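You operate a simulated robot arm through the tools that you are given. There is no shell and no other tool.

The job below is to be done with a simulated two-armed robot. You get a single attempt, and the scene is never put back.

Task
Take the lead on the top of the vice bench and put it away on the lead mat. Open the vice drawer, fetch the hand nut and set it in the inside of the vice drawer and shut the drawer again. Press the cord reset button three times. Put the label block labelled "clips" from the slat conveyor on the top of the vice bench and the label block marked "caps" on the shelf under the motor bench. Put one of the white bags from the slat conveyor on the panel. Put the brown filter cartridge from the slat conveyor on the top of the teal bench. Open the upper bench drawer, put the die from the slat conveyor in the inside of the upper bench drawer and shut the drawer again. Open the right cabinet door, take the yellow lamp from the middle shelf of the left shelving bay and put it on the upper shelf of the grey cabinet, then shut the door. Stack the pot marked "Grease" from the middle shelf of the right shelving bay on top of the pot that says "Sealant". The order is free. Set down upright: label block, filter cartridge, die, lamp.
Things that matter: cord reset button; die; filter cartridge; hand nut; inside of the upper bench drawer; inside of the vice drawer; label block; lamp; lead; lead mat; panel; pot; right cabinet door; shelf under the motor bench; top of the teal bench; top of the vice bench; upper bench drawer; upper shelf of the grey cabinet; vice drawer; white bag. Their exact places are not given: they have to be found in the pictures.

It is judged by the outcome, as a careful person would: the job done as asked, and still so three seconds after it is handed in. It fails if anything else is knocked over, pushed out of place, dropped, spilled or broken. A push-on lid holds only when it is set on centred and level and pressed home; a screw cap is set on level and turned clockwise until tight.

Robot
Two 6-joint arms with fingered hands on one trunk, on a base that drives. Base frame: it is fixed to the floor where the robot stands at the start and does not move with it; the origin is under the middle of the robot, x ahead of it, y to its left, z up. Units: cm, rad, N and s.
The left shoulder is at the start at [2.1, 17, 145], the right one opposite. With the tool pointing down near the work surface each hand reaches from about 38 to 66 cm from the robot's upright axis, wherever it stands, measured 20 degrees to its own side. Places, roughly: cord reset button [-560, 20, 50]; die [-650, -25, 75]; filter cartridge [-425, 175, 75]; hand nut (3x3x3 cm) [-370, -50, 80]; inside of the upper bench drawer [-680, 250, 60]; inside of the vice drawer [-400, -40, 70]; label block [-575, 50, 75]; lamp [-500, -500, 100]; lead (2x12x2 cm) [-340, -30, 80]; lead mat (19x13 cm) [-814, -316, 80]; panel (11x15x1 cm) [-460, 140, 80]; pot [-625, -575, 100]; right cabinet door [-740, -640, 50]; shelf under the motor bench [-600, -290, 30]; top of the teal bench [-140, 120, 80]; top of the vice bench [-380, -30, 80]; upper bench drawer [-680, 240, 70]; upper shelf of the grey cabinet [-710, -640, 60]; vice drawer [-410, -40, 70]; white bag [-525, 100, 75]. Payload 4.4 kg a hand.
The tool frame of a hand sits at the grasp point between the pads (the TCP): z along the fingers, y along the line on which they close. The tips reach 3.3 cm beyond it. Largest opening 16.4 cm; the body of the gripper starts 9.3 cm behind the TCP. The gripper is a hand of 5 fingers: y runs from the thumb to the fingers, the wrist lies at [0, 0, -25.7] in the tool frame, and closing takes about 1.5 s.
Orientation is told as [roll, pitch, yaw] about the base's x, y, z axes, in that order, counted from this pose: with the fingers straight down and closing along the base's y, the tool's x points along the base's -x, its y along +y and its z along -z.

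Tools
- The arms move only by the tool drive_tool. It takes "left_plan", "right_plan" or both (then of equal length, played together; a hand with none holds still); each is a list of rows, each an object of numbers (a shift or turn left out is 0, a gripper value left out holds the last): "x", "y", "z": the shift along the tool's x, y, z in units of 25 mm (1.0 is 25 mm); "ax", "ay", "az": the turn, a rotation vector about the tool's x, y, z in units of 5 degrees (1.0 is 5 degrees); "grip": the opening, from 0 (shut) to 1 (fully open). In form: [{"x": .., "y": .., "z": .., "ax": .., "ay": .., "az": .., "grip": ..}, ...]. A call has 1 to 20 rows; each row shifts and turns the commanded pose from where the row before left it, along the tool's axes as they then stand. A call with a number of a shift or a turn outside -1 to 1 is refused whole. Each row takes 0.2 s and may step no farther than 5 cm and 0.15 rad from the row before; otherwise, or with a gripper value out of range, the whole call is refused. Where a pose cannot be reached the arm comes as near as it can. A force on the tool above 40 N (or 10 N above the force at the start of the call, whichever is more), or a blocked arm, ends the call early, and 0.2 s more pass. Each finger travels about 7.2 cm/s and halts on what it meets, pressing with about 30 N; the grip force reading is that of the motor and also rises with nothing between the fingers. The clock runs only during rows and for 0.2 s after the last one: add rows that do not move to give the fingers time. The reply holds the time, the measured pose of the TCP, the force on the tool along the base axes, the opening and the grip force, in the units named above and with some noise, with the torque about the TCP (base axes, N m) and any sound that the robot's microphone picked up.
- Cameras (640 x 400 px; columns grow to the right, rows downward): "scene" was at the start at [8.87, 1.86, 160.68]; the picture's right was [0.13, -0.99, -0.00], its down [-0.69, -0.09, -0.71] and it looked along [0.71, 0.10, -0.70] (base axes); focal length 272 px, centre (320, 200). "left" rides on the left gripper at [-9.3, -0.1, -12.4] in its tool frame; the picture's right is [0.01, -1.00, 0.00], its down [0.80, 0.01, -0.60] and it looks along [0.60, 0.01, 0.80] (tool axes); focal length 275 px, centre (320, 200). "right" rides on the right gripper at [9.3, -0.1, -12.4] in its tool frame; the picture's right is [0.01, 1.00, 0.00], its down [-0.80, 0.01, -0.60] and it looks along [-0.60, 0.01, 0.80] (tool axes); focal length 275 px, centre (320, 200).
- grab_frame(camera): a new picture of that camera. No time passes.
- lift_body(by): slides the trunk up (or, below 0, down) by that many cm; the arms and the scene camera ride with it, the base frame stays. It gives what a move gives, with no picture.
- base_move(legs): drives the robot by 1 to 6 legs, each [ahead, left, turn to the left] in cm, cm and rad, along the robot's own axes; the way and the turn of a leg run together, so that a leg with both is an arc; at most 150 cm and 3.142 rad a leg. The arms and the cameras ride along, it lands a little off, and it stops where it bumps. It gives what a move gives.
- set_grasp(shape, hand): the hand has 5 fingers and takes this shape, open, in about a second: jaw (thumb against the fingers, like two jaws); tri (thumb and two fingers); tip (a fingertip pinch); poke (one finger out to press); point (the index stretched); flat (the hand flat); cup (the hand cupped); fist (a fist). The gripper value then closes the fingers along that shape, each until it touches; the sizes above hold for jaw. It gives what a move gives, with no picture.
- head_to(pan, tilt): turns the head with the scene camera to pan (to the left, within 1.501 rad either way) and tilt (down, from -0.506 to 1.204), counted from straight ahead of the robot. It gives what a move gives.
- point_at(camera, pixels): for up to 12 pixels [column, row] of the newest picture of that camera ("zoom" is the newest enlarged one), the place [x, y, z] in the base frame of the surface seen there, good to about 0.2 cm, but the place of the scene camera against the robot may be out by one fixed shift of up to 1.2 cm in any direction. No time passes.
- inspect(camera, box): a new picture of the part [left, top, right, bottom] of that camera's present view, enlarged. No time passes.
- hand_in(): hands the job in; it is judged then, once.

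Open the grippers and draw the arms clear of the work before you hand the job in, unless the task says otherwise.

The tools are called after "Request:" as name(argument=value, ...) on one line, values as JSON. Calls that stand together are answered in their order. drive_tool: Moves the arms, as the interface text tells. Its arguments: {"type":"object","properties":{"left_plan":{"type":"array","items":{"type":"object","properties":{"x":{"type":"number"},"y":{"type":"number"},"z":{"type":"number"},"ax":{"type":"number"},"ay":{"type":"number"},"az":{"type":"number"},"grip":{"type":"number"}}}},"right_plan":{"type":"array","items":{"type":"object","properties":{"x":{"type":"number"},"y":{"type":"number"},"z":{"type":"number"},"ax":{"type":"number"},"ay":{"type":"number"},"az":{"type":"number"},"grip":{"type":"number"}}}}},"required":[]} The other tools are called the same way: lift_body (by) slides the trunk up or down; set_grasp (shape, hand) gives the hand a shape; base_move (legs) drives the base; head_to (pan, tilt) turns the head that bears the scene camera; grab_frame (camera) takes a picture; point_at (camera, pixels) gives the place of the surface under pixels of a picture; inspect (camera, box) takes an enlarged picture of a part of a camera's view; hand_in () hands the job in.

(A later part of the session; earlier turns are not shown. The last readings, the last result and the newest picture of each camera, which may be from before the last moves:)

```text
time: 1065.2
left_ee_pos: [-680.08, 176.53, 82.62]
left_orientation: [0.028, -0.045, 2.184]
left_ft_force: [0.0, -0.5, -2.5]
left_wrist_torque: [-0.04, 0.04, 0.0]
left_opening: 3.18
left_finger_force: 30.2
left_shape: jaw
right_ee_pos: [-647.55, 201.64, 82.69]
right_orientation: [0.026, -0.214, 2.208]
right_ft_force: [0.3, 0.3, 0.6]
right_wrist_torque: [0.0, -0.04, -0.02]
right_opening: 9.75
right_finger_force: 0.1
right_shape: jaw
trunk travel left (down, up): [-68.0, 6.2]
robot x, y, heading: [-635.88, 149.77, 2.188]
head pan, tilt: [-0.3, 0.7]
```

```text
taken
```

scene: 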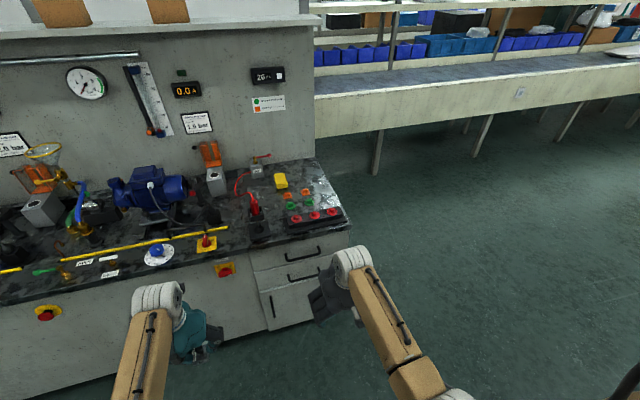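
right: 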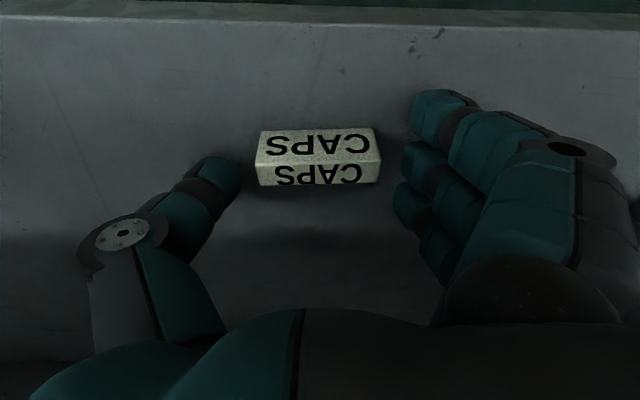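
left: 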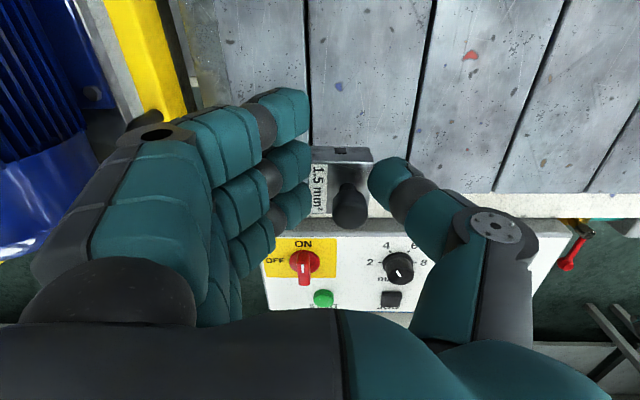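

Bar centre ≈(u 420.5, w 564.7, z 69.6). I strafe 3 cm left, lower the trunk 35 cm and pitch the right hand level in front of it.

Request:
base_move(legs=[[0, 3, -0.008]])

Request:
lift_body(by=-35)

Request:
drive_tool(right_plan=[{"x": -0.6, "ay": -0.73, "grip": 0.3}, {"x": -0.655, "ay": -0.73}, {"x": -0.655, "ay": -0.73}, {"x": -0.655, "ay": -0.73}, {"x": -0.655, "ay": -0.73}, {"x": -0.655, "ay": -0.73}, {"x": -0.655, "ay": -0.73}, {"x": -0.655, "ay": -0.73}, {"x": -0.655, "ay": -0.73}, {"x": -0.655, "ay": -0.73}, {"x": -0.655, "ay": -0.73}, {"x": -0.655, "ay": -0.73}, {"x": -0.655, "ay": -0.73}, {"x": -0.655, "ay": -0.73}, {"x": -0.655, "ay": -0.73}, {"x": -0.655, "ay": -0.73}, {"x": -0.655, "ay": -0.73}, {"x": -0.655, "ay": -0.73}, {"x": -0.655, "ay": -0.73}, {"x": -0.655, "ay": -0.73}])

Request:
grab_frame(camera="right")

```text
time: 1066.1
left_ee_pos: [-682.51, 175.2, 82.73]
left_orientation: [0.025, -0.045, 2.175]
left_ft_force: [-1.9, -0.7, -3.7]
left_wrist_torque: [0.07, -0.06, 0.01]
left_opening: 3.19
left_finger_force: 30.0
left_shape: jaw
right_ee_pos: [-649.66, 199.77, 82.9]
right_orientation: [0.026, -0.213, 2.203]
right_ft_force: [-0.1, -1.0, 0.0]
right_wrist_torque: [0.05, -0.05, -0.03]
right_opening: 9.79
right_finger_force: 0.0
right_shape: jaw
trunk travel left (down, up): [-68.0, 6.2]
robot x, y, heading: [-638.06, 148.42, 2.182]
head pan, tilt: [-0.3, 0.7]
```

```text
time: 1069.5
left_ee_pos: [-682.23, 175.27, 47.77]
left_orientation: [0.027, -0.045, 2.175]
left_ft_force: [0.3, 0.1, -2.8]
left_wrist_torque: [0.0, 0.04, 0.0]
left_opening: 3.18
left_finger_force: 30.7
left_shape: jaw
right_ee_pos: [-649.49, 200.14, 47.93]
right_orientation: [0.03, -0.213, 2.198]
right_ft_force: [0.9, -0.5, -0.4]
right_wrist_torque: [-0.01, 0.0, -0.02]
right_opening: 9.77
right_finger_force: 0.1
right_shape: jaw
trunk travel left (down, up): [-33.0, 41.2]
robot x, y, heading: [-637.85, 147.91, 2.172]
head pan, tilt: [-0.3, 0.7]
```

```text
time: 1073.7
left_ee_pos: [-682.16, 175.23, 47.58]
left_orientation: [0.028, -0.046, 2.174]
left_ft_force: [-0.1, 0.1, -2.4]
left_wrist_torque: [0.0, 0.04, -0.01]
left_opening: 3.18
left_finger_force: 30.2
left_shape: jaw
right_ee_pos: [-661.45, 217.13, 70.12]
right_orientation: [0.323, -1.483, 1.885]
right_ft_force: [-0.2, 0.6, 0.2]
right_wrist_torque: [0.01, -0.01, -0.04]
right_opening: 4.99
right_finger_force: 0.0
right_shape: jaw
trunk travel left (down, up): [-33.0, 41.2]
robot x, y, heading: [-637.95, 148.32, 2.18]
head pan, tilt: [-0.3, 0.7]
```

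```text
taken
```

right: 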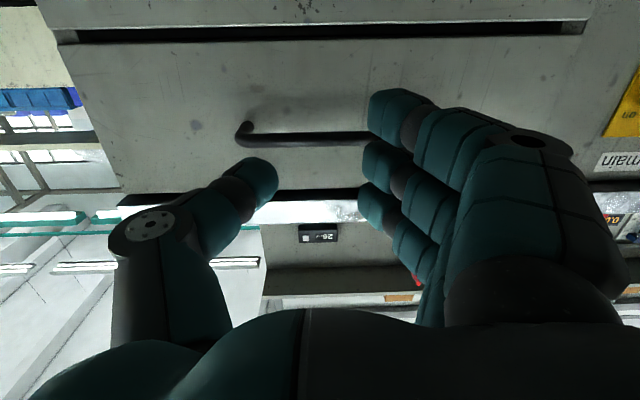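

The handle is at (245-370,137) in the right camera. I measure it and roll the hand (thumb up).

Request:
point_at(camera="right", pixels=[[265, 138], [300, 139], [345, 138], [240, 130], [300, 160], [300, 100], [200, 120], [300, 190]])

Request:
drive_tool(right_plan=[{"az": -1}, {"az": -1}, {"az": -1}, {"az": -1}, {"az": -1}, {"az": -1}, {"az": -1}, {"az": -1}, {"az": -1}, {"az": -1}, {"az": -1}, {"az": -1}, {"az": -1}, {"az": -1}, {"az": -1}, {"az": -1}, {"az": -1}])

Request:
grab_frame(camera="right")

```text
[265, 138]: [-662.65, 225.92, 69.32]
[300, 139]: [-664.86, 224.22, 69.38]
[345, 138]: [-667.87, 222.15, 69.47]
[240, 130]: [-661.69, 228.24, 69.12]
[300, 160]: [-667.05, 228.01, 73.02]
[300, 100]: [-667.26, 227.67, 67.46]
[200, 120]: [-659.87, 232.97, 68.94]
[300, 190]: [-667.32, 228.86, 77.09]
```

```text
time: 1077.3
left_ee_pos: [-682.18, 175.22, 47.65]
left_orientation: [0.028, -0.045, 2.174]
left_ft_force: [0.1, -0.1, -3.3]
left_wrist_torque: [-0.03, -0.01, 0.02]
left_opening: 3.15
left_finger_force: 30.3
left_shape: jaw
right_ee_pos: [-661.37, 217.09, 70.1]
right_orientation: [-1.488, -0.115, -2.514]
right_ft_force: [-0.3, -0.1, -0.8]
right_wrist_torque: [0.0, -0.02, -0.01]
right_opening: 4.99
right_finger_force: 0.1
right_shape: jaw
trunk travel left (down, up): [-33.0, 41.2]
robot x, y, heading: [-638.6, 148.7, 2.175]
head pan, tilt: [-0.3, 0.7]
```

```text
taken
```

right: 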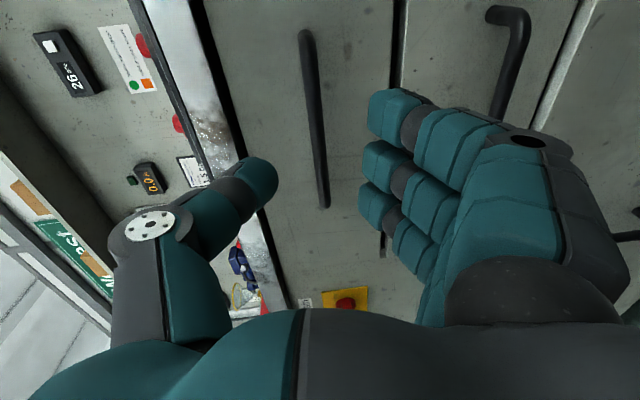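

The bar lies between thumb and fingers, 7.9 cm ahead. I narrow the grip and advance.

Request:
drive_tool(right_plan=[{"grip": 0.22}, {"grip": 0.22}, {"z": 0.6, "grip": 0.22}, {"z": 0.6}, {"z": 0.6}, {"z": 0.6}, {"z": 0.6}, {}])

Request:
grab_frame(camera="right")

```text
time: 1079.1
left_ee_pos: [-682.24, 175.25, 47.68]
left_orientation: [0.03, -0.044, 2.174]
left_ft_force: [0.2, 0.2, -2.3]
left_wrist_torque: [-0.03, 0.02, -0.03]
left_opening: 3.17
left_finger_force: 30.5
left_shape: jaw
right_ee_pos: [-665.74, 223.11, 69.72]
right_orientation: [-1.485, -0.115, -2.514]
right_ft_force: [-0.4, -0.8, -0.8]
right_wrist_torque: [0.02, -0.03, -0.03]
right_opening: 3.67
right_finger_force: 0.0
right_shape: jaw
trunk travel left (down, up): [-33.0, 41.2]
robot x, y, heading: [-638.23, 148.14, 2.18]
head pan, tilt: [-0.3, 0.7]
```

```text
taken
```

right: 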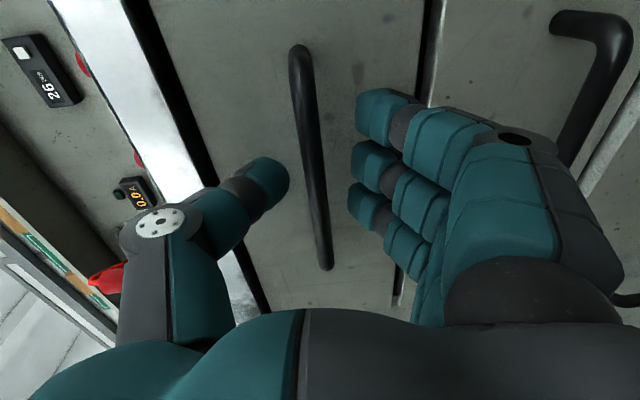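

TCP is at the bar (w≈563). I close.

Request:
drive_tool(right_plan=[{"z": 0.15}, {"grip": 0.0}, {"grip": 0.0}, {"grip": 0.0}, {"grip": 0.0}, {"grip": 0.0}])

Request:
grab_frame(camera="right")

```text
time: 1080.5
left_ee_pos: [-682.26, 175.18, 47.62]
left_orientation: [0.026, -0.043, 2.175]
left_ft_force: [-0.5, 0.3, -1.8]
left_wrist_torque: [0.0, 0.0, -0.01]
left_opening: 3.16
left_finger_force: 30.0
left_shape: jaw
right_ee_pos: [-665.98, 223.32, 69.38]
right_orientation: [-1.484, -0.113, -2.516]
right_ft_force: [-2.7, 1.2, -6.1]
right_wrist_torque: [0.78, -1.21, 0.1]
right_opening: 0.0
right_finger_force: 30.0
right_shape: jaw
trunk travel left (down, up): [-33.0, 41.2]
robot x, y, heading: [-638.05, 148.29, 2.18]
head pan, tilt: [-0.3, 0.7]
```

```text
taken
```

right: 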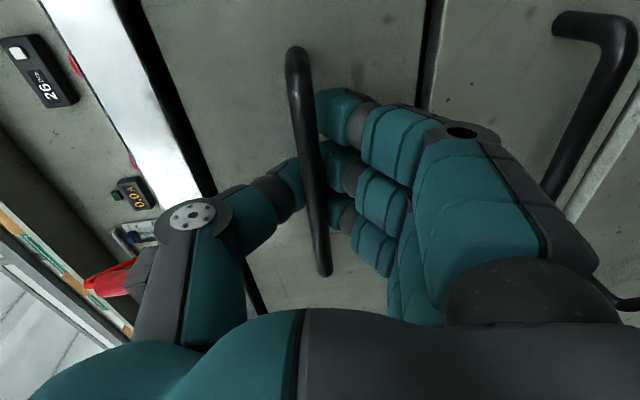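

The bar is enclosed by thumb and fingers. I pull with the base 6 cm as a test.

Request:
base_move(legs=[[-6, 0, 0]])

Request:
grab_frame(camera="right")

Request:
grab_frame(camera="scene")

```text
time: 1081.5
left_ee_pos: [-678.76, 170.24, 47.77]
left_orientation: [0.026, -0.044, 2.175]
left_ft_force: [-0.3, -0.1, -2.8]
left_wrist_torque: [-0.02, 0.06, -0.01]
left_opening: 3.15
left_finger_force: 30.1
left_shape: jaw
right_ee_pos: [-662.52, 218.54, 69.4]
right_orientation: [-1.484, -0.113, -2.515]
right_ft_force: [0.3, -1.6, -5.3]
right_wrist_torque: [0.79, -1.2, 0.17]
right_opening: 0.0
right_finger_force: 29.7
right_shape: jaw
trunk travel left (down, up): [-33.0, 41.2]
robot x, y, heading: [-634.55, 142.83, 2.181]
head pan, tilt: [-0.3, 0.7]
```

```text
taken
```

right: 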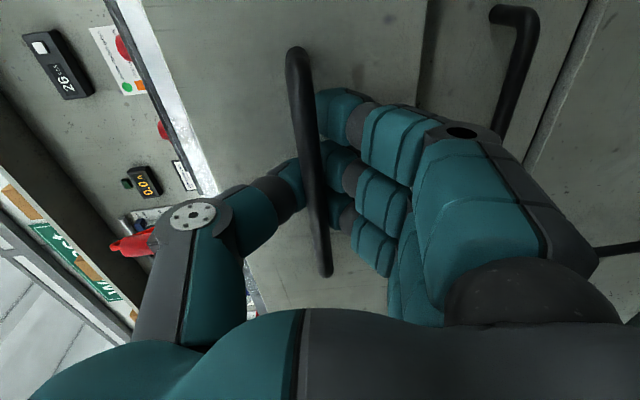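

```text
taken
```

scene: 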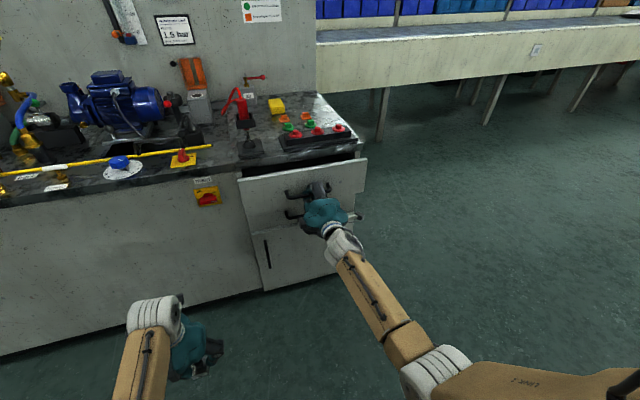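

The drawer comes out. I pull 17 cm more with the base.

Request:
base_move(legs=[[-17, 0, 0]])

Request:
grab_frame(camera="scene")

Request:
inspect(camera="scene", box=[220, 90, 420, 260])

```text
time: 1082.9
left_ee_pos: [-669.19, 156.24, 47.65]
left_orientation: [0.028, -0.045, 2.176]
left_ft_force: [-0.4, 0.1, -2.7]
left_wrist_torque: [-0.04, 0.05, -0.01]
left_opening: 3.16
left_finger_force: 29.9
left_shape: jaw
right_ee_pos: [-652.82, 204.48, 69.38]
right_orientation: [-1.483, -0.114, -2.516]
right_ft_force: [0.9, 0.2, -3.1]
right_wrist_torque: [0.77, -1.13, 0.13]
right_opening: 0.0
right_finger_force: 30.7
right_shape: jaw
trunk travel left (down, up): [-33.0, 41.2]
robot x, y, heading: [-624.88, 129.3, 2.176]
head pan, tilt: [-0.3, 0.7]
```

```text
taken
```

scene: 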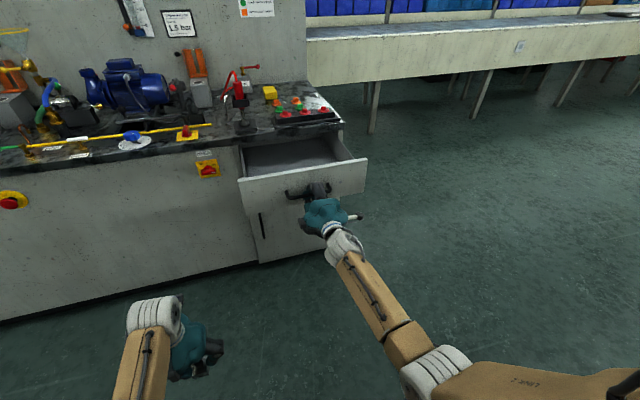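

```text
2.35 times, centred on (320, 175) of scene
```

zoom: 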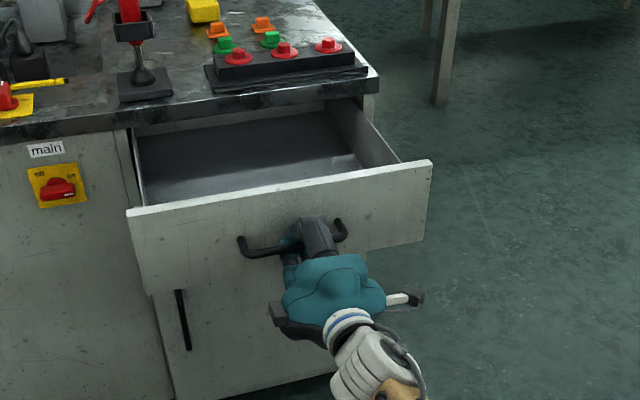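

The drawer is ~23 cm open. I measure its inside, then open the hand and back off.

Request:
point_at(camera="zoom", pixels=[[250, 150], [200, 175], [300, 165], [340, 150], [180, 130], [140, 215], [425, 165], [280, 185], [150, 190], [375, 150]])

Request:
drive_tool(right_plan=[{"grip": 0.4}, {"grip": 0.7}, {"grip": 1.0}, {"grip": 1.0}, {"grip": 1.0}, {"grip": 1.0}, {"grip": 1.0}, {"grip": 1.0}])

Request:
grab_frame(camera="right")

```text
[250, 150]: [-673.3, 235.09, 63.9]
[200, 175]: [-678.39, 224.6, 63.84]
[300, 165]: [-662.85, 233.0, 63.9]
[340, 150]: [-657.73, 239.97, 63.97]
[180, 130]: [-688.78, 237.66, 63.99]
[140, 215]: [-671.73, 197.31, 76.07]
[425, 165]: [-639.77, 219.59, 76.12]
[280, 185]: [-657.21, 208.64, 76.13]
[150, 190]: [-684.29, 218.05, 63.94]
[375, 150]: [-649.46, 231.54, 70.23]
```

```text
time: 1084.7
left_ee_pos: [-669.17, 156.21, 47.79]
left_orientation: [0.028, -0.046, 2.175]
left_ft_force: [-0.9, 1.2, -2.7]
left_wrist_torque: [-0.04, 0.03, 0.02]
left_opening: 3.14
left_finger_force: 30.1
left_shape: jaw
right_ee_pos: [-652.82, 204.52, 69.45]
right_orientation: [-1.481, -0.112, -2.514]
right_ft_force: [0.0, -0.7, 0.0]
right_wrist_torque: [-0.01, 0.0, -0.01]
right_opening: 16.4
right_finger_force: 0.0
right_shape: jaw
trunk travel left (down, up): [-33.0, 41.2]
robot x, y, heading: [-625.19, 129.02, 2.176]
head pan, tilt: [-0.3, 0.7]
```

```text
taken
```

right: 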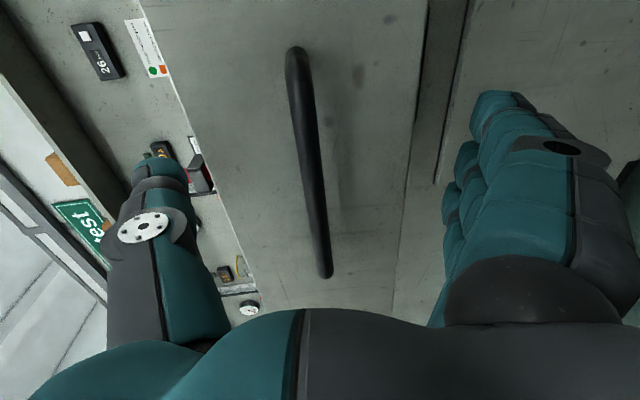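

Drawer inside: floor z≈64, w 547-566, u 402-437. I back off 10 cm, strafe 38 cm right and raise the trunk 40 cm to bring the left hand with the die over it.

Request:
base_move(legs=[[-11, 0, 0], [0, -38, 0]])

Request:
lift_body(by=40)

Request:
drive_tool(left_plan=[{"ay": -0.6}, {"ay": -0.6}, {}])

Request:
grab_frame(camera="scene")

```text
time: 1086.0
left_ee_pos: [-663.8, 148.63, 47.64]
left_orientation: [0.028, -0.041, 2.177]
left_ft_force: [-0.4, -0.2, -4.0]
left_wrist_torque: [0.0, 0.05, -0.03]
left_opening: 3.17
left_finger_force: 30.0
left_shape: jaw
right_ee_pos: [-647.58, 197.03, 69.32]
right_orientation: [-1.487, -0.114, -2.513]
right_ft_force: [0.5, 0.1, 0.8]
right_wrist_torque: [-0.07, -0.02, 0.0]
right_opening: 16.39
right_finger_force: 0.0
right_shape: jaw
trunk travel left (down, up): [-33.0, 41.2]
robot x, y, heading: [-619.73, 121.93, 2.182]
head pan, tilt: [-0.3, 0.7]
stopped in leg 1: the robot was blocked; the commanded pose is now the measured one
```

```text
time: 1089.8
left_ee_pos: [-663.89, 148.6, 87.65]
left_orientation: [0.029, -0.042, 2.177]
left_ft_force: [-0.3, -0.3, -3.0]
left_wrist_torque: [0.0, 0.03, 0.02]
left_opening: 3.15
left_finger_force: 30.2
left_shape: jaw
right_ee_pos: [-647.69, 196.91, 109.13]
right_orientation: [-1.484, -0.114, -2.515]
right_ft_force: [-0.1, 0.5, 0.1]
right_wrist_torque: [0.0, -0.02, 0.0]
right_opening: 16.38
right_finger_force: 0.0
right_shape: jaw
trunk travel left (down, up): [-73.0, 1.2]
robot x, y, heading: [-619.67, 122.16, 2.176]
head pan, tilt: [-0.3, 0.7]
```

```text
time: 1090.6
left_ee_pos: [-663.79, 148.54, 87.55]
left_orientation: [0.028, -0.146, 2.174]
left_ft_force: [0.5, -0.3, -2.7]
left_wrist_torque: [-0.01, 0.01, 0.0]
left_opening: 3.16
left_finger_force: 29.8
left_shape: jaw
right_ee_pos: [-647.63, 196.94, 109.24]
right_orientation: [-1.484, -0.113, -2.514]
right_ft_force: [0.4, -0.1, 0.0]
right_wrist_torque: [-0.01, -0.02, 0.0]
right_opening: 16.39
right_finger_force: 0.2
right_shape: jaw
trunk travel left (down, up): [-73.0, 1.2]
robot x, y, heading: [-619.77, 121.62, 2.179]
head pan, tilt: [-0.3, 0.7]
```

```text
taken
```

scene: 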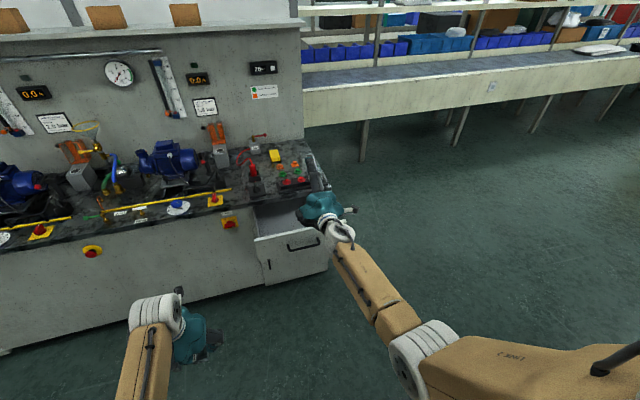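

The base touched something behind (conveyor legs) and stopped; the strafe was skipped. The right hand is already clear of the handle. I strafe 40 cm right, then drive ahead 45 cm.

Request:
base_move(legs=[[3, 0, 0], [0, -40, 0]])

Request:
base_move(legs=[[42, 0, 0]])

Request:
grab_frame(camera="left")

Request:
grab_frame(camera="scene")

```text
time: 1093.5
left_ee_pos: [-632.9, 173.89, 87.57]
left_orientation: [0.028, -0.147, 2.174]
left_ft_force: [-0.1, 0.8, -3.5]
left_wrist_torque: [0.01, 0.05, -0.03]
left_opening: 3.18
left_finger_force: 30.4
left_shape: jaw
right_ee_pos: [-616.74, 222.21, 109.36]
right_orientation: [-1.484, -0.113, -2.513]
right_ft_force: [-0.1, 0.6, -0.1]
right_wrist_torque: [0.0, -0.04, 0.01]
right_opening: 16.41
right_finger_force: 0.1
right_shape: jaw
trunk travel left (down, up): [-73.0, 1.2]
robot x, y, heading: [-588.77, 147.05, 2.186]
head pan, tilt: [-0.3, 0.7]
```

```text
time: 1096.1
left_ee_pos: [-656.92, 208.58, 87.58]
left_orientation: [0.027, -0.143, 2.17]
left_ft_force: [-0.5, 0.5, -3.3]
left_wrist_torque: [-0.05, 0.02, 0.01]
left_opening: 3.17
left_finger_force: 30.0
left_shape: jaw
right_ee_pos: [-640.75, 256.89, 109.23]
right_orientation: [-1.484, -0.114, -2.518]
right_ft_force: [-0.1, -0.9, -0.1]
right_wrist_torque: [0.0, 0.02, -0.04]
right_opening: 16.41
right_finger_force: 0.1
right_shape: jaw
trunk travel left (down, up): [-73.0, 1.2]
robot x, y, heading: [-612.96, 181.61, 2.176]
head pan, tilt: [-0.3, 0.7]
```

```text
taken
```

left: 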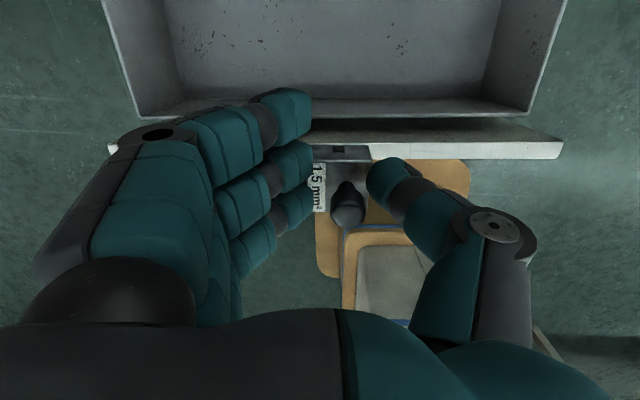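

```text
taken
```

scene: 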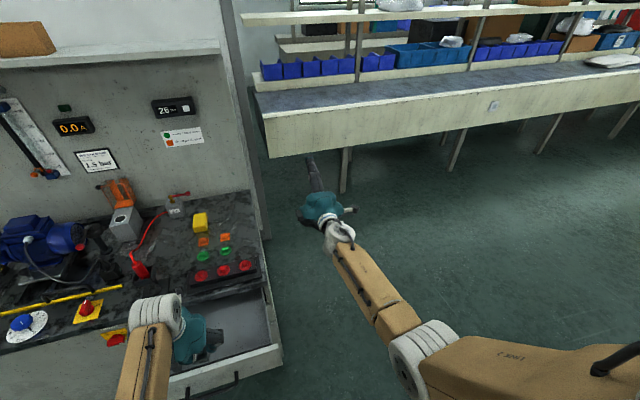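

The left hand is above the drawer's front panel. I measure the drawer with the left camera and move ahead.

Request:
point_at(camera="left", pixels=[[400, 60], [400, 100], [400, 110], [400, 145], [160, 60], [520, 60], [400, 20]])

Request:
base_move(legs=[[10, 0, 0]])

Request:
grab_frame(camera="left")

```text
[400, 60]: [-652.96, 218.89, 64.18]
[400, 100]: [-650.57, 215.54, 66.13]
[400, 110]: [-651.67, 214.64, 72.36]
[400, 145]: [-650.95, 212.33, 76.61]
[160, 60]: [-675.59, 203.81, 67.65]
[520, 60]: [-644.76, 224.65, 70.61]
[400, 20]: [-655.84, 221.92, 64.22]
```

```text
time: 1097.3
left_ee_pos: [-662.75, 216.85, 87.6]
left_orientation: [0.027, -0.144, 2.17]
left_ft_force: [-0.6, 0.2, -2.9]
left_wrist_torque: [-0.01, 0.02, -0.01]
left_opening: 3.17
left_finger_force: 30.3
left_shape: jaw
right_ee_pos: [-646.45, 265.1, 109.1]
right_orientation: [-1.484, -0.113, -2.516]
right_ft_force: [0.1, 0.1, -0.3]
right_wrist_torque: [0.05, 0.03, 0.02]
right_opening: 16.4
right_finger_force: 0.0
right_shape: jaw
trunk travel left (down, up): [-73.0, 1.2]
robot x, y, heading: [-618.67, 190.14, 2.178]
head pan, tilt: [-0.3, 0.7]
```

```text
taken
```

left: 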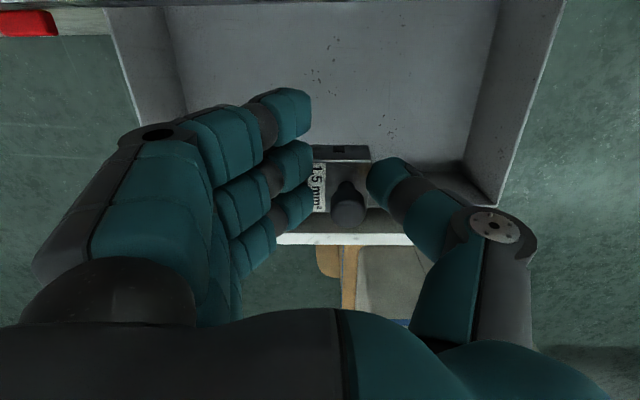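

TCP is over the drawer's inside (w 556.5). I lower 12 cm and check.

Request:
lift_body(by=-12)

Request:
grab_frame(camera="left")

Request:
grab_frame(camera="scene")

```text
time: 1098.8
left_ee_pos: [-662.65, 216.88, 75.6]
left_orientation: [0.026, -0.148, 2.172]
left_ft_force: [-0.2, -0.7, -1.9]
left_wrist_torque: [0.01, 0.03, 0.0]
left_opening: 3.19
left_finger_force: 30.1
left_shape: jaw
right_ee_pos: [-646.3, 265.19, 97.45]
right_orientation: [-1.486, -0.113, -2.516]
right_ft_force: [-0.8, -0.1, -1.1]
right_wrist_torque: [0.01, -0.03, 0.01]
right_opening: 16.39
right_finger_force: 0.1
right_shape: jaw
trunk travel left (down, up): [-61.0, 13.2]
robot x, y, heading: [-618.75, 190.13, 2.18]
head pan, tilt: [-0.3, 0.7]
```

```text
taken
```

left: 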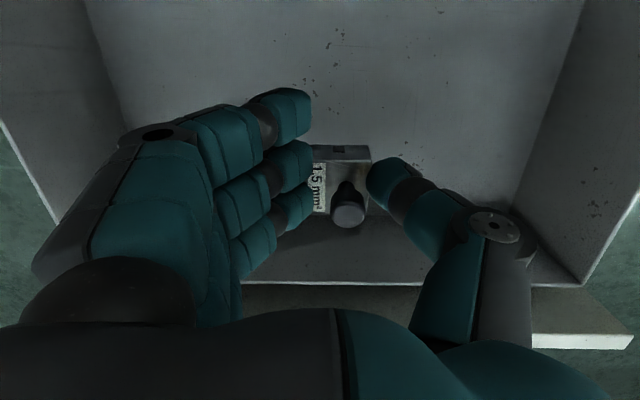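

```text
taken
```

scene: 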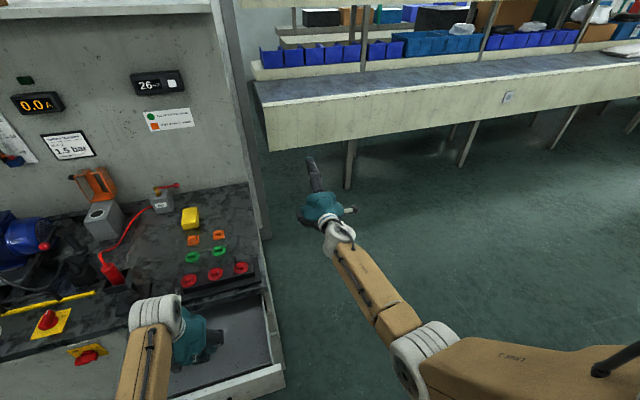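

Clear on all sides. I lower 5.5 cm more.

Request:
lift_body(by=-5.5)

Request:
lift_body(by=-0.8)

```text
time: 1099.7
left_ee_pos: [-662.74, 216.83, 70.19]
left_orientation: [0.028, -0.146, 2.171]
left_ft_force: [0.5, -0.5, -2.7]
left_wrist_torque: [-0.03, 0.02, -0.01]
left_opening: 3.16
left_finger_force: 30.3
left_shape: jaw
right_ee_pos: [-646.27, 265.15, 91.89]
right_orientation: [-1.484, -0.113, -2.516]
right_ft_force: [0.3, -0.2, 0.3]
right_wrist_torque: [-0.03, -0.03, 0.01]
right_opening: 16.42
right_finger_force: 0.0
right_shape: jaw
trunk travel left (down, up): [-55.5, 18.7]
robot x, y, heading: [-618.42, 189.91, 2.174]
head pan, tilt: [-0.3, 0.7]
```

```text
time: 1100.3
left_ee_pos: [-662.64, 216.78, 69.34]
left_orientation: [0.027, -0.144, 2.172]
left_ft_force: [0.1, 0.6, -2.3]
left_wrist_torque: [-0.02, -0.03, -0.03]
left_opening: 3.18
left_finger_force: 30.0
left_shape: jaw
right_ee_pos: [-646.27, 265.22, 90.96]
right_orientation: [-1.485, -0.114, -2.516]
right_ft_force: [0.3, -0.7, 0.7]
right_wrist_torque: [0.0, 0.0, 0.01]
right_opening: 16.38
right_finger_force: 0.0
right_shape: jaw
trunk travel left (down, up): [-54.7, 19.5]
robot x, y, heading: [-618.67, 189.89, 2.181]
head pan, tilt: [-0.3, 0.7]
```

Request:
lift_body(by=-0.5)

```text
time: 1100.8
left_ee_pos: [-662.64, 216.83, 68.79]
left_orientation: [0.029, -0.147, 2.172]
left_ft_force: [1.5, -0.1, -1.6]
left_wrist_torque: [-0.05, -0.04, -0.01]
left_opening: 3.2
left_finger_force: 30.6
left_shape: jaw
right_ee_pos: [-646.32, 265.11, 90.53]
right_orientation: [-1.484, -0.114, -2.517]
right_ft_force: [0.2, -0.6, 1.0]
right_wrist_torque: [0.03, 0.0, -0.02]
right_opening: 16.37
right_finger_force: 0.2
right_shape: jaw
trunk travel left (down, up): [-54.2, 20.0]
robot x, y, heading: [-618.56, 190.04, 2.181]
head pan, tilt: [-0.3, 0.7]
```

Contact is just beginning; 0.3 cm more, then a look at the force.

Request:
lift_body(by=-0.3)

```text
time: 1101.4
left_ee_pos: [-662.8, 216.9, 68.62]
left_orientation: [0.028, -0.149, 2.171]
left_ft_force: [-1.2, 0.4, 10.8]
left_wrist_torque: [-0.18, -0.2, 0.0]
left_opening: 3.21
left_finger_force: 29.8
left_shape: jaw
right_ee_pos: [-646.36, 265.1, 90.3]
right_orientation: [-1.485, -0.114, -2.516]
right_ft_force: [0.6, -0.7, 0.2]
right_wrist_torque: [-0.01, -0.02, -0.03]
right_opening: 16.37
right_finger_force: 0.0
right_shape: jaw
trunk travel left (down, up): [-53.9, 20.3]
robot x, y, heading: [-618.76, 189.67, 2.175]
head pan, tilt: [-0.3, 0.7]
```

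The die rests on the drawer floor (11 N). I release it.

Request:
drive_tool(left_plan=[{"grip": 0.22}, {"grip": 0.26}, {"grip": 0.3}, {"grip": 0.36}, {"grip": 0.4}, {"grip": 0.4}, {}])

Request:
grab_frame(camera="left")

```text
time: 1103.0
left_ee_pos: [-662.63, 216.88, 68.41]
left_orientation: [0.027, -0.147, 2.171]
left_ft_force: [0.1, 0.7, -0.6]
left_wrist_torque: [-0.02, 0.0, 0.02]
left_opening: 6.44
left_finger_force: 0.0
left_shape: jaw
right_ee_pos: [-646.33, 265.14, 90.25]
right_orientation: [-1.483, -0.115, -2.517]
right_ft_force: [1.0, 0.9, 0.1]
right_wrist_torque: [0.01, -0.04, 0.0]
right_opening: 16.35
right_finger_force: 0.1
right_shape: jaw
trunk travel left (down, up): [-53.9, 20.3]
robot x, y, heading: [-618.46, 189.82, 2.181]
head pan, tilt: [-0.3, 0.7]
```

```text
taken
```

left: 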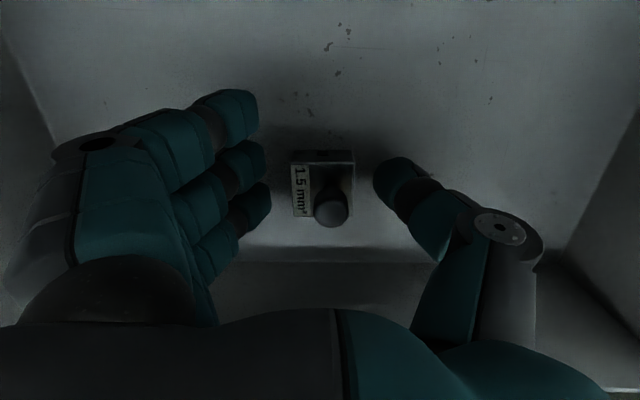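

The die stands upright in the drawer. I raise 19 cm and back out 45 cm.

Request:
lift_body(by=19)

Request:
grab_frame(camera="left")

Request:
base_move(legs=[[-43, 0, 0]])

Request:
grab_frame(camera="scene")

```text
time: 1105.0
left_ee_pos: [-662.66, 216.82, 87.37]
left_orientation: [0.028, -0.145, 2.172]
left_ft_force: [-0.1, 0.2, -0.5]
left_wrist_torque: [0.02, -0.01, 0.0]
left_opening: 6.44
left_finger_force: 0.0
left_shape: jaw
right_ee_pos: [-646.35, 265.18, 109.09]
right_orientation: [-1.483, -0.112, -2.516]
right_ft_force: [0.4, 0.1, -0.2]
right_wrist_torque: [0.03, 0.01, 0.02]
right_opening: 16.38
right_finger_force: 0.0
right_shape: jaw
trunk travel left (down, up): [-72.9, 1.3]
robot x, y, heading: [-618.36, 189.65, 2.178]
head pan, tilt: [-0.3, 0.7]
```

```text
taken
```

left: 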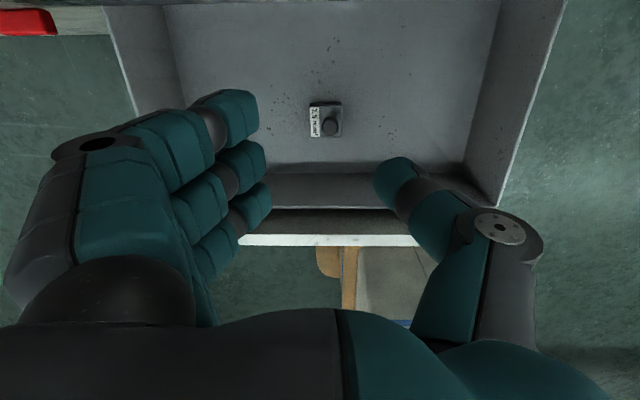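

```text
time: 1107.7
left_ee_pos: [-637.86, 181.03, 87.55]
left_orientation: [0.029, -0.147, 2.172]
left_ft_force: [0.1, -0.2, -0.7]
left_wrist_torque: [0.01, 0.07, 0.0]
left_opening: 6.47
left_finger_force: 0.1
left_shape: jaw
right_ee_pos: [-621.68, 229.39, 109.19]
right_orientation: [-1.485, -0.114, -2.517]
right_ft_force: [0.1, 0.9, 1.0]
right_wrist_torque: [0.02, 0.0, 0.0]
right_opening: 16.38
right_finger_force: 0.2
right_shape: jaw
trunk travel left (down, up): [-72.9, 1.3]
robot x, y, heading: [-594.15, 154.2, 2.177]
head pan, tilt: [-0.3, 0.7]
```

```text
taken
```

scene: 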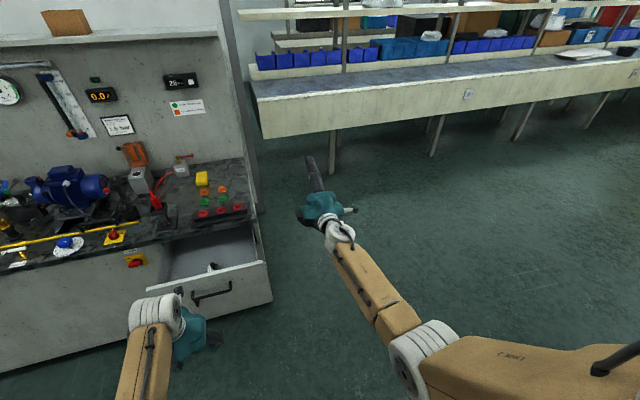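

Now I close the drawer with the right fist: close the hand, draw the arm back 12 cm, strafe left 40 cm.

Request:
drive_tool(right_plan=[{"grip": 0.0, "z": -0.6}, {"z": -0.6}, {"z": -0.6}, {"z": -0.6}, {"z": -0.6}, {"z": -0.6}, {"z": -0.6}, {}])

Request:
base_move(legs=[[0, 40, 0]])

Request:
grab_frame(camera="scene")

```text
time: 1109.5
left_ee_pos: [-638.03, 181.2, 87.43]
left_orientation: [0.027, -0.144, 2.17]
left_ft_force: [-0.9, 0.1, -0.1]
left_wrist_torque: [-0.01, 0.01, 0.0]
left_opening: 6.44
left_finger_force: 0.1
left_shape: jaw
right_ee_pos: [-615.52, 220.94, 110.07]
right_orientation: [-1.483, -0.113, -2.518]
right_ft_force: [0.0, 0.2, -0.5]
right_wrist_torque: [0.0, 0.05, -0.01]
right_opening: 0.0
right_finger_force: 30.0
right_shape: jaw
trunk travel left (down, up): [-72.9, 1.3]
robot x, y, heading: [-593.67, 154.3, 2.177]
head pan, tilt: [-0.3, 0.7]
```

```text
time: 1112.0
left_ee_pos: [-670.84, 158.1, 87.51]
left_orientation: [0.028, -0.146, 2.175]
left_ft_force: [0.0, 0.0, -0.3]
left_wrist_torque: [0.0, -0.04, 0.01]
left_opening: 6.5
left_finger_force: 0.0
left_shape: jaw
right_ee_pos: [-648.46, 198.12, 110.04]
right_orientation: [-1.484, -0.113, -2.513]
right_ft_force: [0.1, -0.1, 0.9]
right_wrist_torque: [0.01, -0.01, -0.05]
right_opening: 0.0
right_finger_force: 30.2
right_shape: jaw
trunk travel left (down, up): [-72.9, 1.3]
robot x, y, heading: [-626.72, 131.72, 2.183]
head pan, tilt: [-0.3, 0.7]
```

```text
taken
```

scene: 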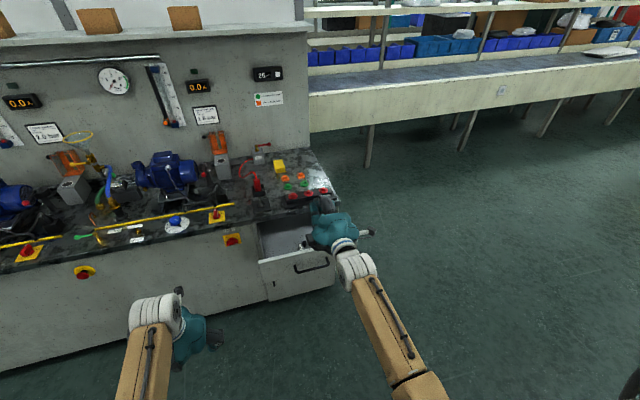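

Aligned with the drawer (u 419), tips ~5 cm before the handle. I lower 40 cm and push ahead with the base.

Request:
lift_body(by=-40)

Request:
base_move(legs=[[18, 0, 0]])

Request:
grab_frame(camera="scene")

```text
time: 1115.8
left_ee_pos: [-670.89, 158.1, 47.53]
left_orientation: [0.029, -0.147, 2.176]
left_ft_force: [0.1, 0.0, 0.1]
left_wrist_torque: [-0.01, 0.01, -0.02]
left_opening: 6.48
left_finger_force: 0.0
left_shape: jaw
right_ee_pos: [-648.57, 198.32, 70.1]
right_orientation: [-1.485, -0.115, -2.513]
right_ft_force: [0.4, -0.2, 0.5]
right_wrist_torque: [0.01, -0.02, 0.02]
right_opening: 0.01
right_finger_force: 30.3
right_shape: jaw
trunk travel left (down, up): [-32.9, 41.3]
robot x, y, heading: [-626.8, 131.64, 2.178]
head pan, tilt: [-0.3, 0.7]
```

```text
time: 1117.3
left_ee_pos: [-681.15, 172.86, 47.49]
left_orientation: [0.027, -0.146, 2.175]
left_ft_force: [-0.1, 1.3, -0.9]
left_wrist_torque: [-0.04, 0.01, -0.07]
left_opening: 6.45
left_finger_force: 0.1
left_shape: jaw
right_ee_pos: [-658.9, 212.93, 70.05]
right_orientation: [-1.484, -0.113, -2.514]
right_ft_force: [0.6, -0.1, 0.3]
right_wrist_torque: [-0.02, 0.02, 0.0]
right_opening: 0.02
right_finger_force: 30.7
right_shape: jaw
trunk travel left (down, up): [-32.9, 41.3]
robot x, y, heading: [-636.81, 146.33, 2.174]
head pan, tilt: [-0.3, 0.7]
```

```text
taken
```

scene: 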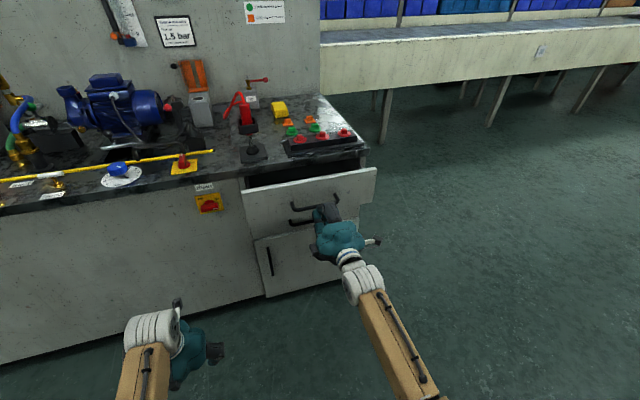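

I push 7 cm more with the base, then finish slowly with the arm.

Request:
base_move(legs=[[7, 0, 0]])

Request:
drive_tool(right_plan=[{"z": 0.2}, {"z": 0.2}, {"z": 0.2}, {"z": 0.2}, {"z": 0.2}, {"z": 0.2}, {"z": 0.2}, {"z": 0.2}, {"z": 0.2}, {"z": 0.2}, {"z": 0.2}, {"z": 0.2}])

Request:
grab_frame(camera="scene")

```text
time: 1118.3
left_ee_pos: [-685.27, 178.57, 47.47]
left_orientation: [0.026, -0.144, 2.177]
left_ft_force: [-0.4, 0.4, 1.0]
left_wrist_torque: [-0.03, -0.03, 0.0]
left_opening: 6.48
left_finger_force: 0.1
left_shape: jaw
right_ee_pos: [-662.92, 218.6, 70.08]
right_orientation: [-1.483, -0.114, -2.516]
right_ft_force: [0.7, -0.2, 0.3]
right_wrist_torque: [-0.02, 0.01, -0.03]
right_opening: 0.01
right_finger_force: 30.2
right_shape: jaw
trunk travel left (down, up): [-32.9, 41.3]
robot x, y, heading: [-641.05, 151.67, 2.181]
head pan, tilt: [-0.3, 0.7]
```

```text
time: 1119.8
left_ee_pos: [-685.16, 178.57, 47.58]
left_orientation: [0.028, -0.148, 2.175]
left_ft_force: [-0.3, -0.7, 1.0]
left_wrist_torque: [0.01, 0.01, -0.03]
left_opening: 6.46
left_finger_force: 0.0
left_shape: jaw
right_ee_pos: [-664.36, 220.58, 69.6]
right_orientation: [-1.483, -0.116, -2.516]
right_ft_force: [10.9, -20.2, 6.6]
right_wrist_torque: [0.22, 0.07, 0.98]
right_opening: 0.01
right_finger_force: 29.7
right_shape: jaw
trunk travel left (down, up): [-32.9, 41.3]
robot x, y, heading: [-641.21, 152.13, 2.18]
head pan, tilt: [-0.3, 0.7]
stopped in row 7 (right hand): the force on the tool passed its limit at 49 N (the readings are from after the stop); the commanded pose is now the measured one
```

```text
taken
```

scene: 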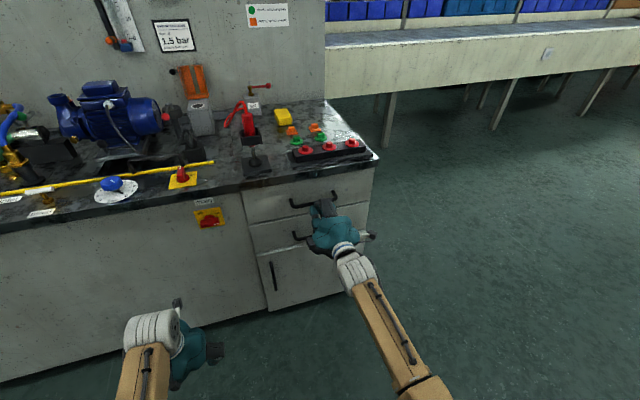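

The drawer appears shut (49 N). I back off 20 cm and verify the front plane.

Request:
base_move(legs=[[-20, 0, 0]])

Request:
inspect(camera="scene", box=[220, 130, 400, 290])

Request:
point_at(camera="zoom", pixels=[[150, 180], [220, 165], [320, 130], [340, 150], [150, 230], [300, 200], [60, 200]])

```text
time: 1121.4
left_ee_pos: [-673.47, 162.05, 47.66]
left_orientation: [0.028, -0.147, 2.178]
left_ft_force: [0.7, 1.1, -0.3]
left_wrist_torque: [0.01, -0.01, -0.04]
left_opening: 6.49
left_finger_force: 0.1
left_shape: jaw
right_ee_pos: [-652.95, 204.11, 69.42]
right_orientation: [-1.478, -0.116, -2.514]
right_ft_force: [0.1, -0.6, 0.3]
right_wrist_torque: [-0.03, 0.0, 0.01]
right_opening: 0.0
right_finger_force: 30.1
right_shape: jaw
trunk travel left (down, up): [-32.9, 41.3]
robot x, y, heading: [-629.08, 135.66, 2.181]
head pan, tilt: [-0.3, 0.7]
```

```text
2.50 times, centred on (310, 210) of scene
```

zoom: 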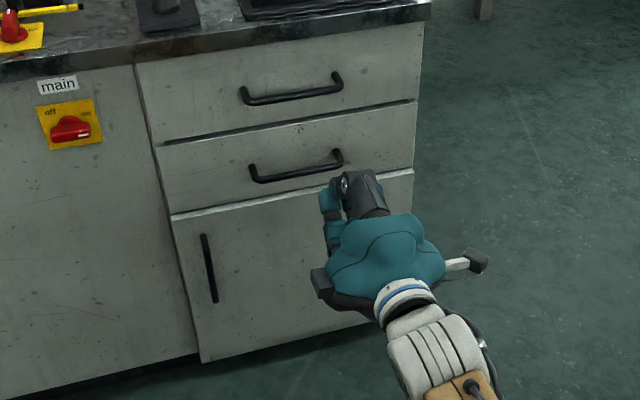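

```text
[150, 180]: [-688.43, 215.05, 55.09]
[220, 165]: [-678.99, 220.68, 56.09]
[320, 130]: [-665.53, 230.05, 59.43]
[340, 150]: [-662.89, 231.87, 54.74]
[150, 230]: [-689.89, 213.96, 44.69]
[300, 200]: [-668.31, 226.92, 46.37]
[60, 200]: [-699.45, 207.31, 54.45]
```

I measure points on the upper drawer's face too.

Request:
point_at(camera="zoom", pixels=[[200, 110], [180, 90], [380, 70], [300, 60], [300, 108]])

```text
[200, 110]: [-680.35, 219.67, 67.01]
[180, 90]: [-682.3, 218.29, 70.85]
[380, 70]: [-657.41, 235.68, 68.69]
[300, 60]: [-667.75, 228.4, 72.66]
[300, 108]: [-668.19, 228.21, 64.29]
```

Both drawers are flush (w 568.9): shut. All jobs are done; I open the right hand, draw it back, and turn to check the conveyor side I bumped earlier.

Request:
drive_tool(left_plan=[{"grip": 1.0, "x": 0.4}, {"x": 0.4}, {"x": 0.4}, {}, {}, {}], right_plan=[{"grip": 0.6, "z": -0.3}, {"z": -0.3}, {"z": -0.3}, {}, {}, {}])

Request:
lift_body(by=38)

Request:
base_move(legs=[[10, 0, 0], [0, 0, -1.3]])

Request:
head_to(pan=-1.0, tilt=0.6)

Request:
grab_frame(camera="scene")

```text
time: 1122.8
left_ee_pos: [-671.93, 159.45, 46.99]
left_orientation: [0.027, -0.147, 2.179]
left_ft_force: [0.2, -1.0, 0.2]
left_wrist_torque: [0.0, 0.02, -0.01]
left_opening: 16.41
left_finger_force: 0.0
left_shape: jaw
right_ee_pos: [-651.7, 202.29, 69.59]
right_orientation: [-1.479, -0.118, -2.513]
right_ft_force: [-0.1, -0.1, -0.2]
right_wrist_torque: [0.03, 0.0, 0.03]
right_opening: 9.8
right_finger_force: 0.0
right_shape: jaw
trunk travel left (down, up): [-32.9, 41.3]
robot x, y, heading: [-629.66, 135.16, 2.183]
head pan, tilt: [-0.3, 0.7]
```

```text
time: 1126.4
left_ee_pos: [-671.94, 159.46, 85.06]
left_orientation: [0.028, -0.146, 2.177]
left_ft_force: [-0.2, 0.2, -0.1]
left_wrist_torque: [0.01, 0.02, 0.0]
left_opening: 16.34
left_finger_force: 0.0
left_shape: jaw
right_ee_pos: [-651.68, 202.52, 107.54]
right_orientation: [-1.478, -0.115, -2.514]
right_ft_force: [0.4, 0.0, -0.6]
right_wrist_torque: [0.03, 0.0, 0.03]
right_opening: 9.8
right_finger_force: 0.1
right_shape: jaw
trunk travel left (down, up): [-70.9, 3.3]
robot x, y, heading: [-629.6, 135.09, 2.183]
head pan, tilt: [-0.3, 0.7]
```

```text
time: 1130.8
left_ee_pos: [-623.68, 191.01, 85.06]
left_orientation: [0.027, -0.145, 0.886]
left_ft_force: [-0.3, 0.2, 0.2]
left_wrist_torque: [-0.03, 0.0, 0.0]
left_opening: 16.39
left_finger_force: 0.1
left_shape: jaw
right_ee_pos: [-576.84, 183.32, 107.75]
right_orientation: [-1.477, -0.118, 2.48]
right_ft_force: [0.3, -0.5, 1.1]
right_wrist_torque: [0.0, -0.02, 0.0]
right_opening: 9.79
right_finger_force: 0.1
right_shape: jaw
trunk travel left (down, up): [-70.9, 3.3]
robot x, y, heading: [-634.97, 143.25, 0.895]
head pan, tilt: [-0.3, 0.7]
```

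```text
time: 1131.8
left_ee_pos: [-623.7, 190.97, 85.11]
left_orientation: [0.028, -0.144, 0.887]
left_ft_force: [-0.3, 0.5, 0.4]
left_wrist_torque: [0.04, 0.01, 0.0]
left_opening: 16.38
left_finger_force: 0.0
left_shape: jaw
right_ee_pos: [-576.93, 183.51, 107.7]
right_orientation: [-1.478, -0.115, 2.48]
right_ft_force: [0.0, 0.2, 0.3]
right_wrist_torque: [-0.01, -0.01, 0.01]
right_opening: 9.8
right_finger_force: 0.1
right_shape: jaw
trunk travel left (down, up): [-70.9, 3.3]
robot x, y, heading: [-635.3, 143.16, 0.894]
head pan, tilt: [-1.0, 0.6]
```

```text
taken
```

scene: 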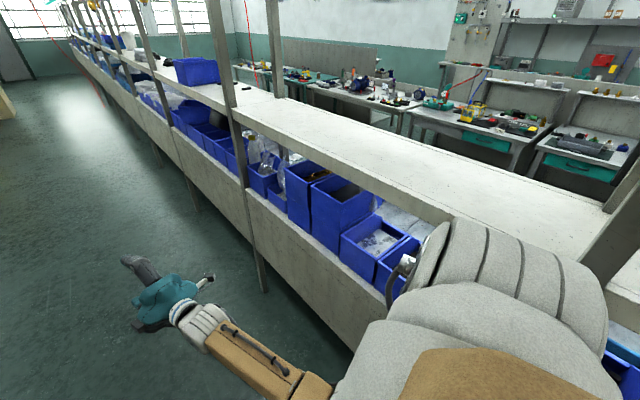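

The conveyor's back side is intact. From here I can see the vice bench; I zoom to check it once more.

Request:
inspect(camera="scene", box=[400, 60, 640, 220])

Request:
inspect(camera="scene", box=[220, 60, 440, 200])

```text
2.50 times, centred on (520, 140) of scene
```

zoom: 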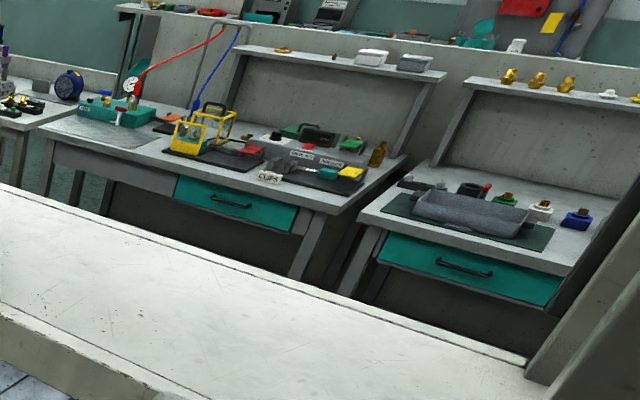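

```text
2.86 times, centred on (330, 130) of scene
```

zoom: 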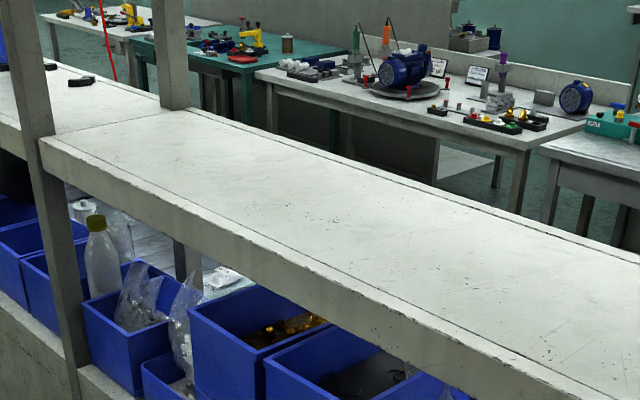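

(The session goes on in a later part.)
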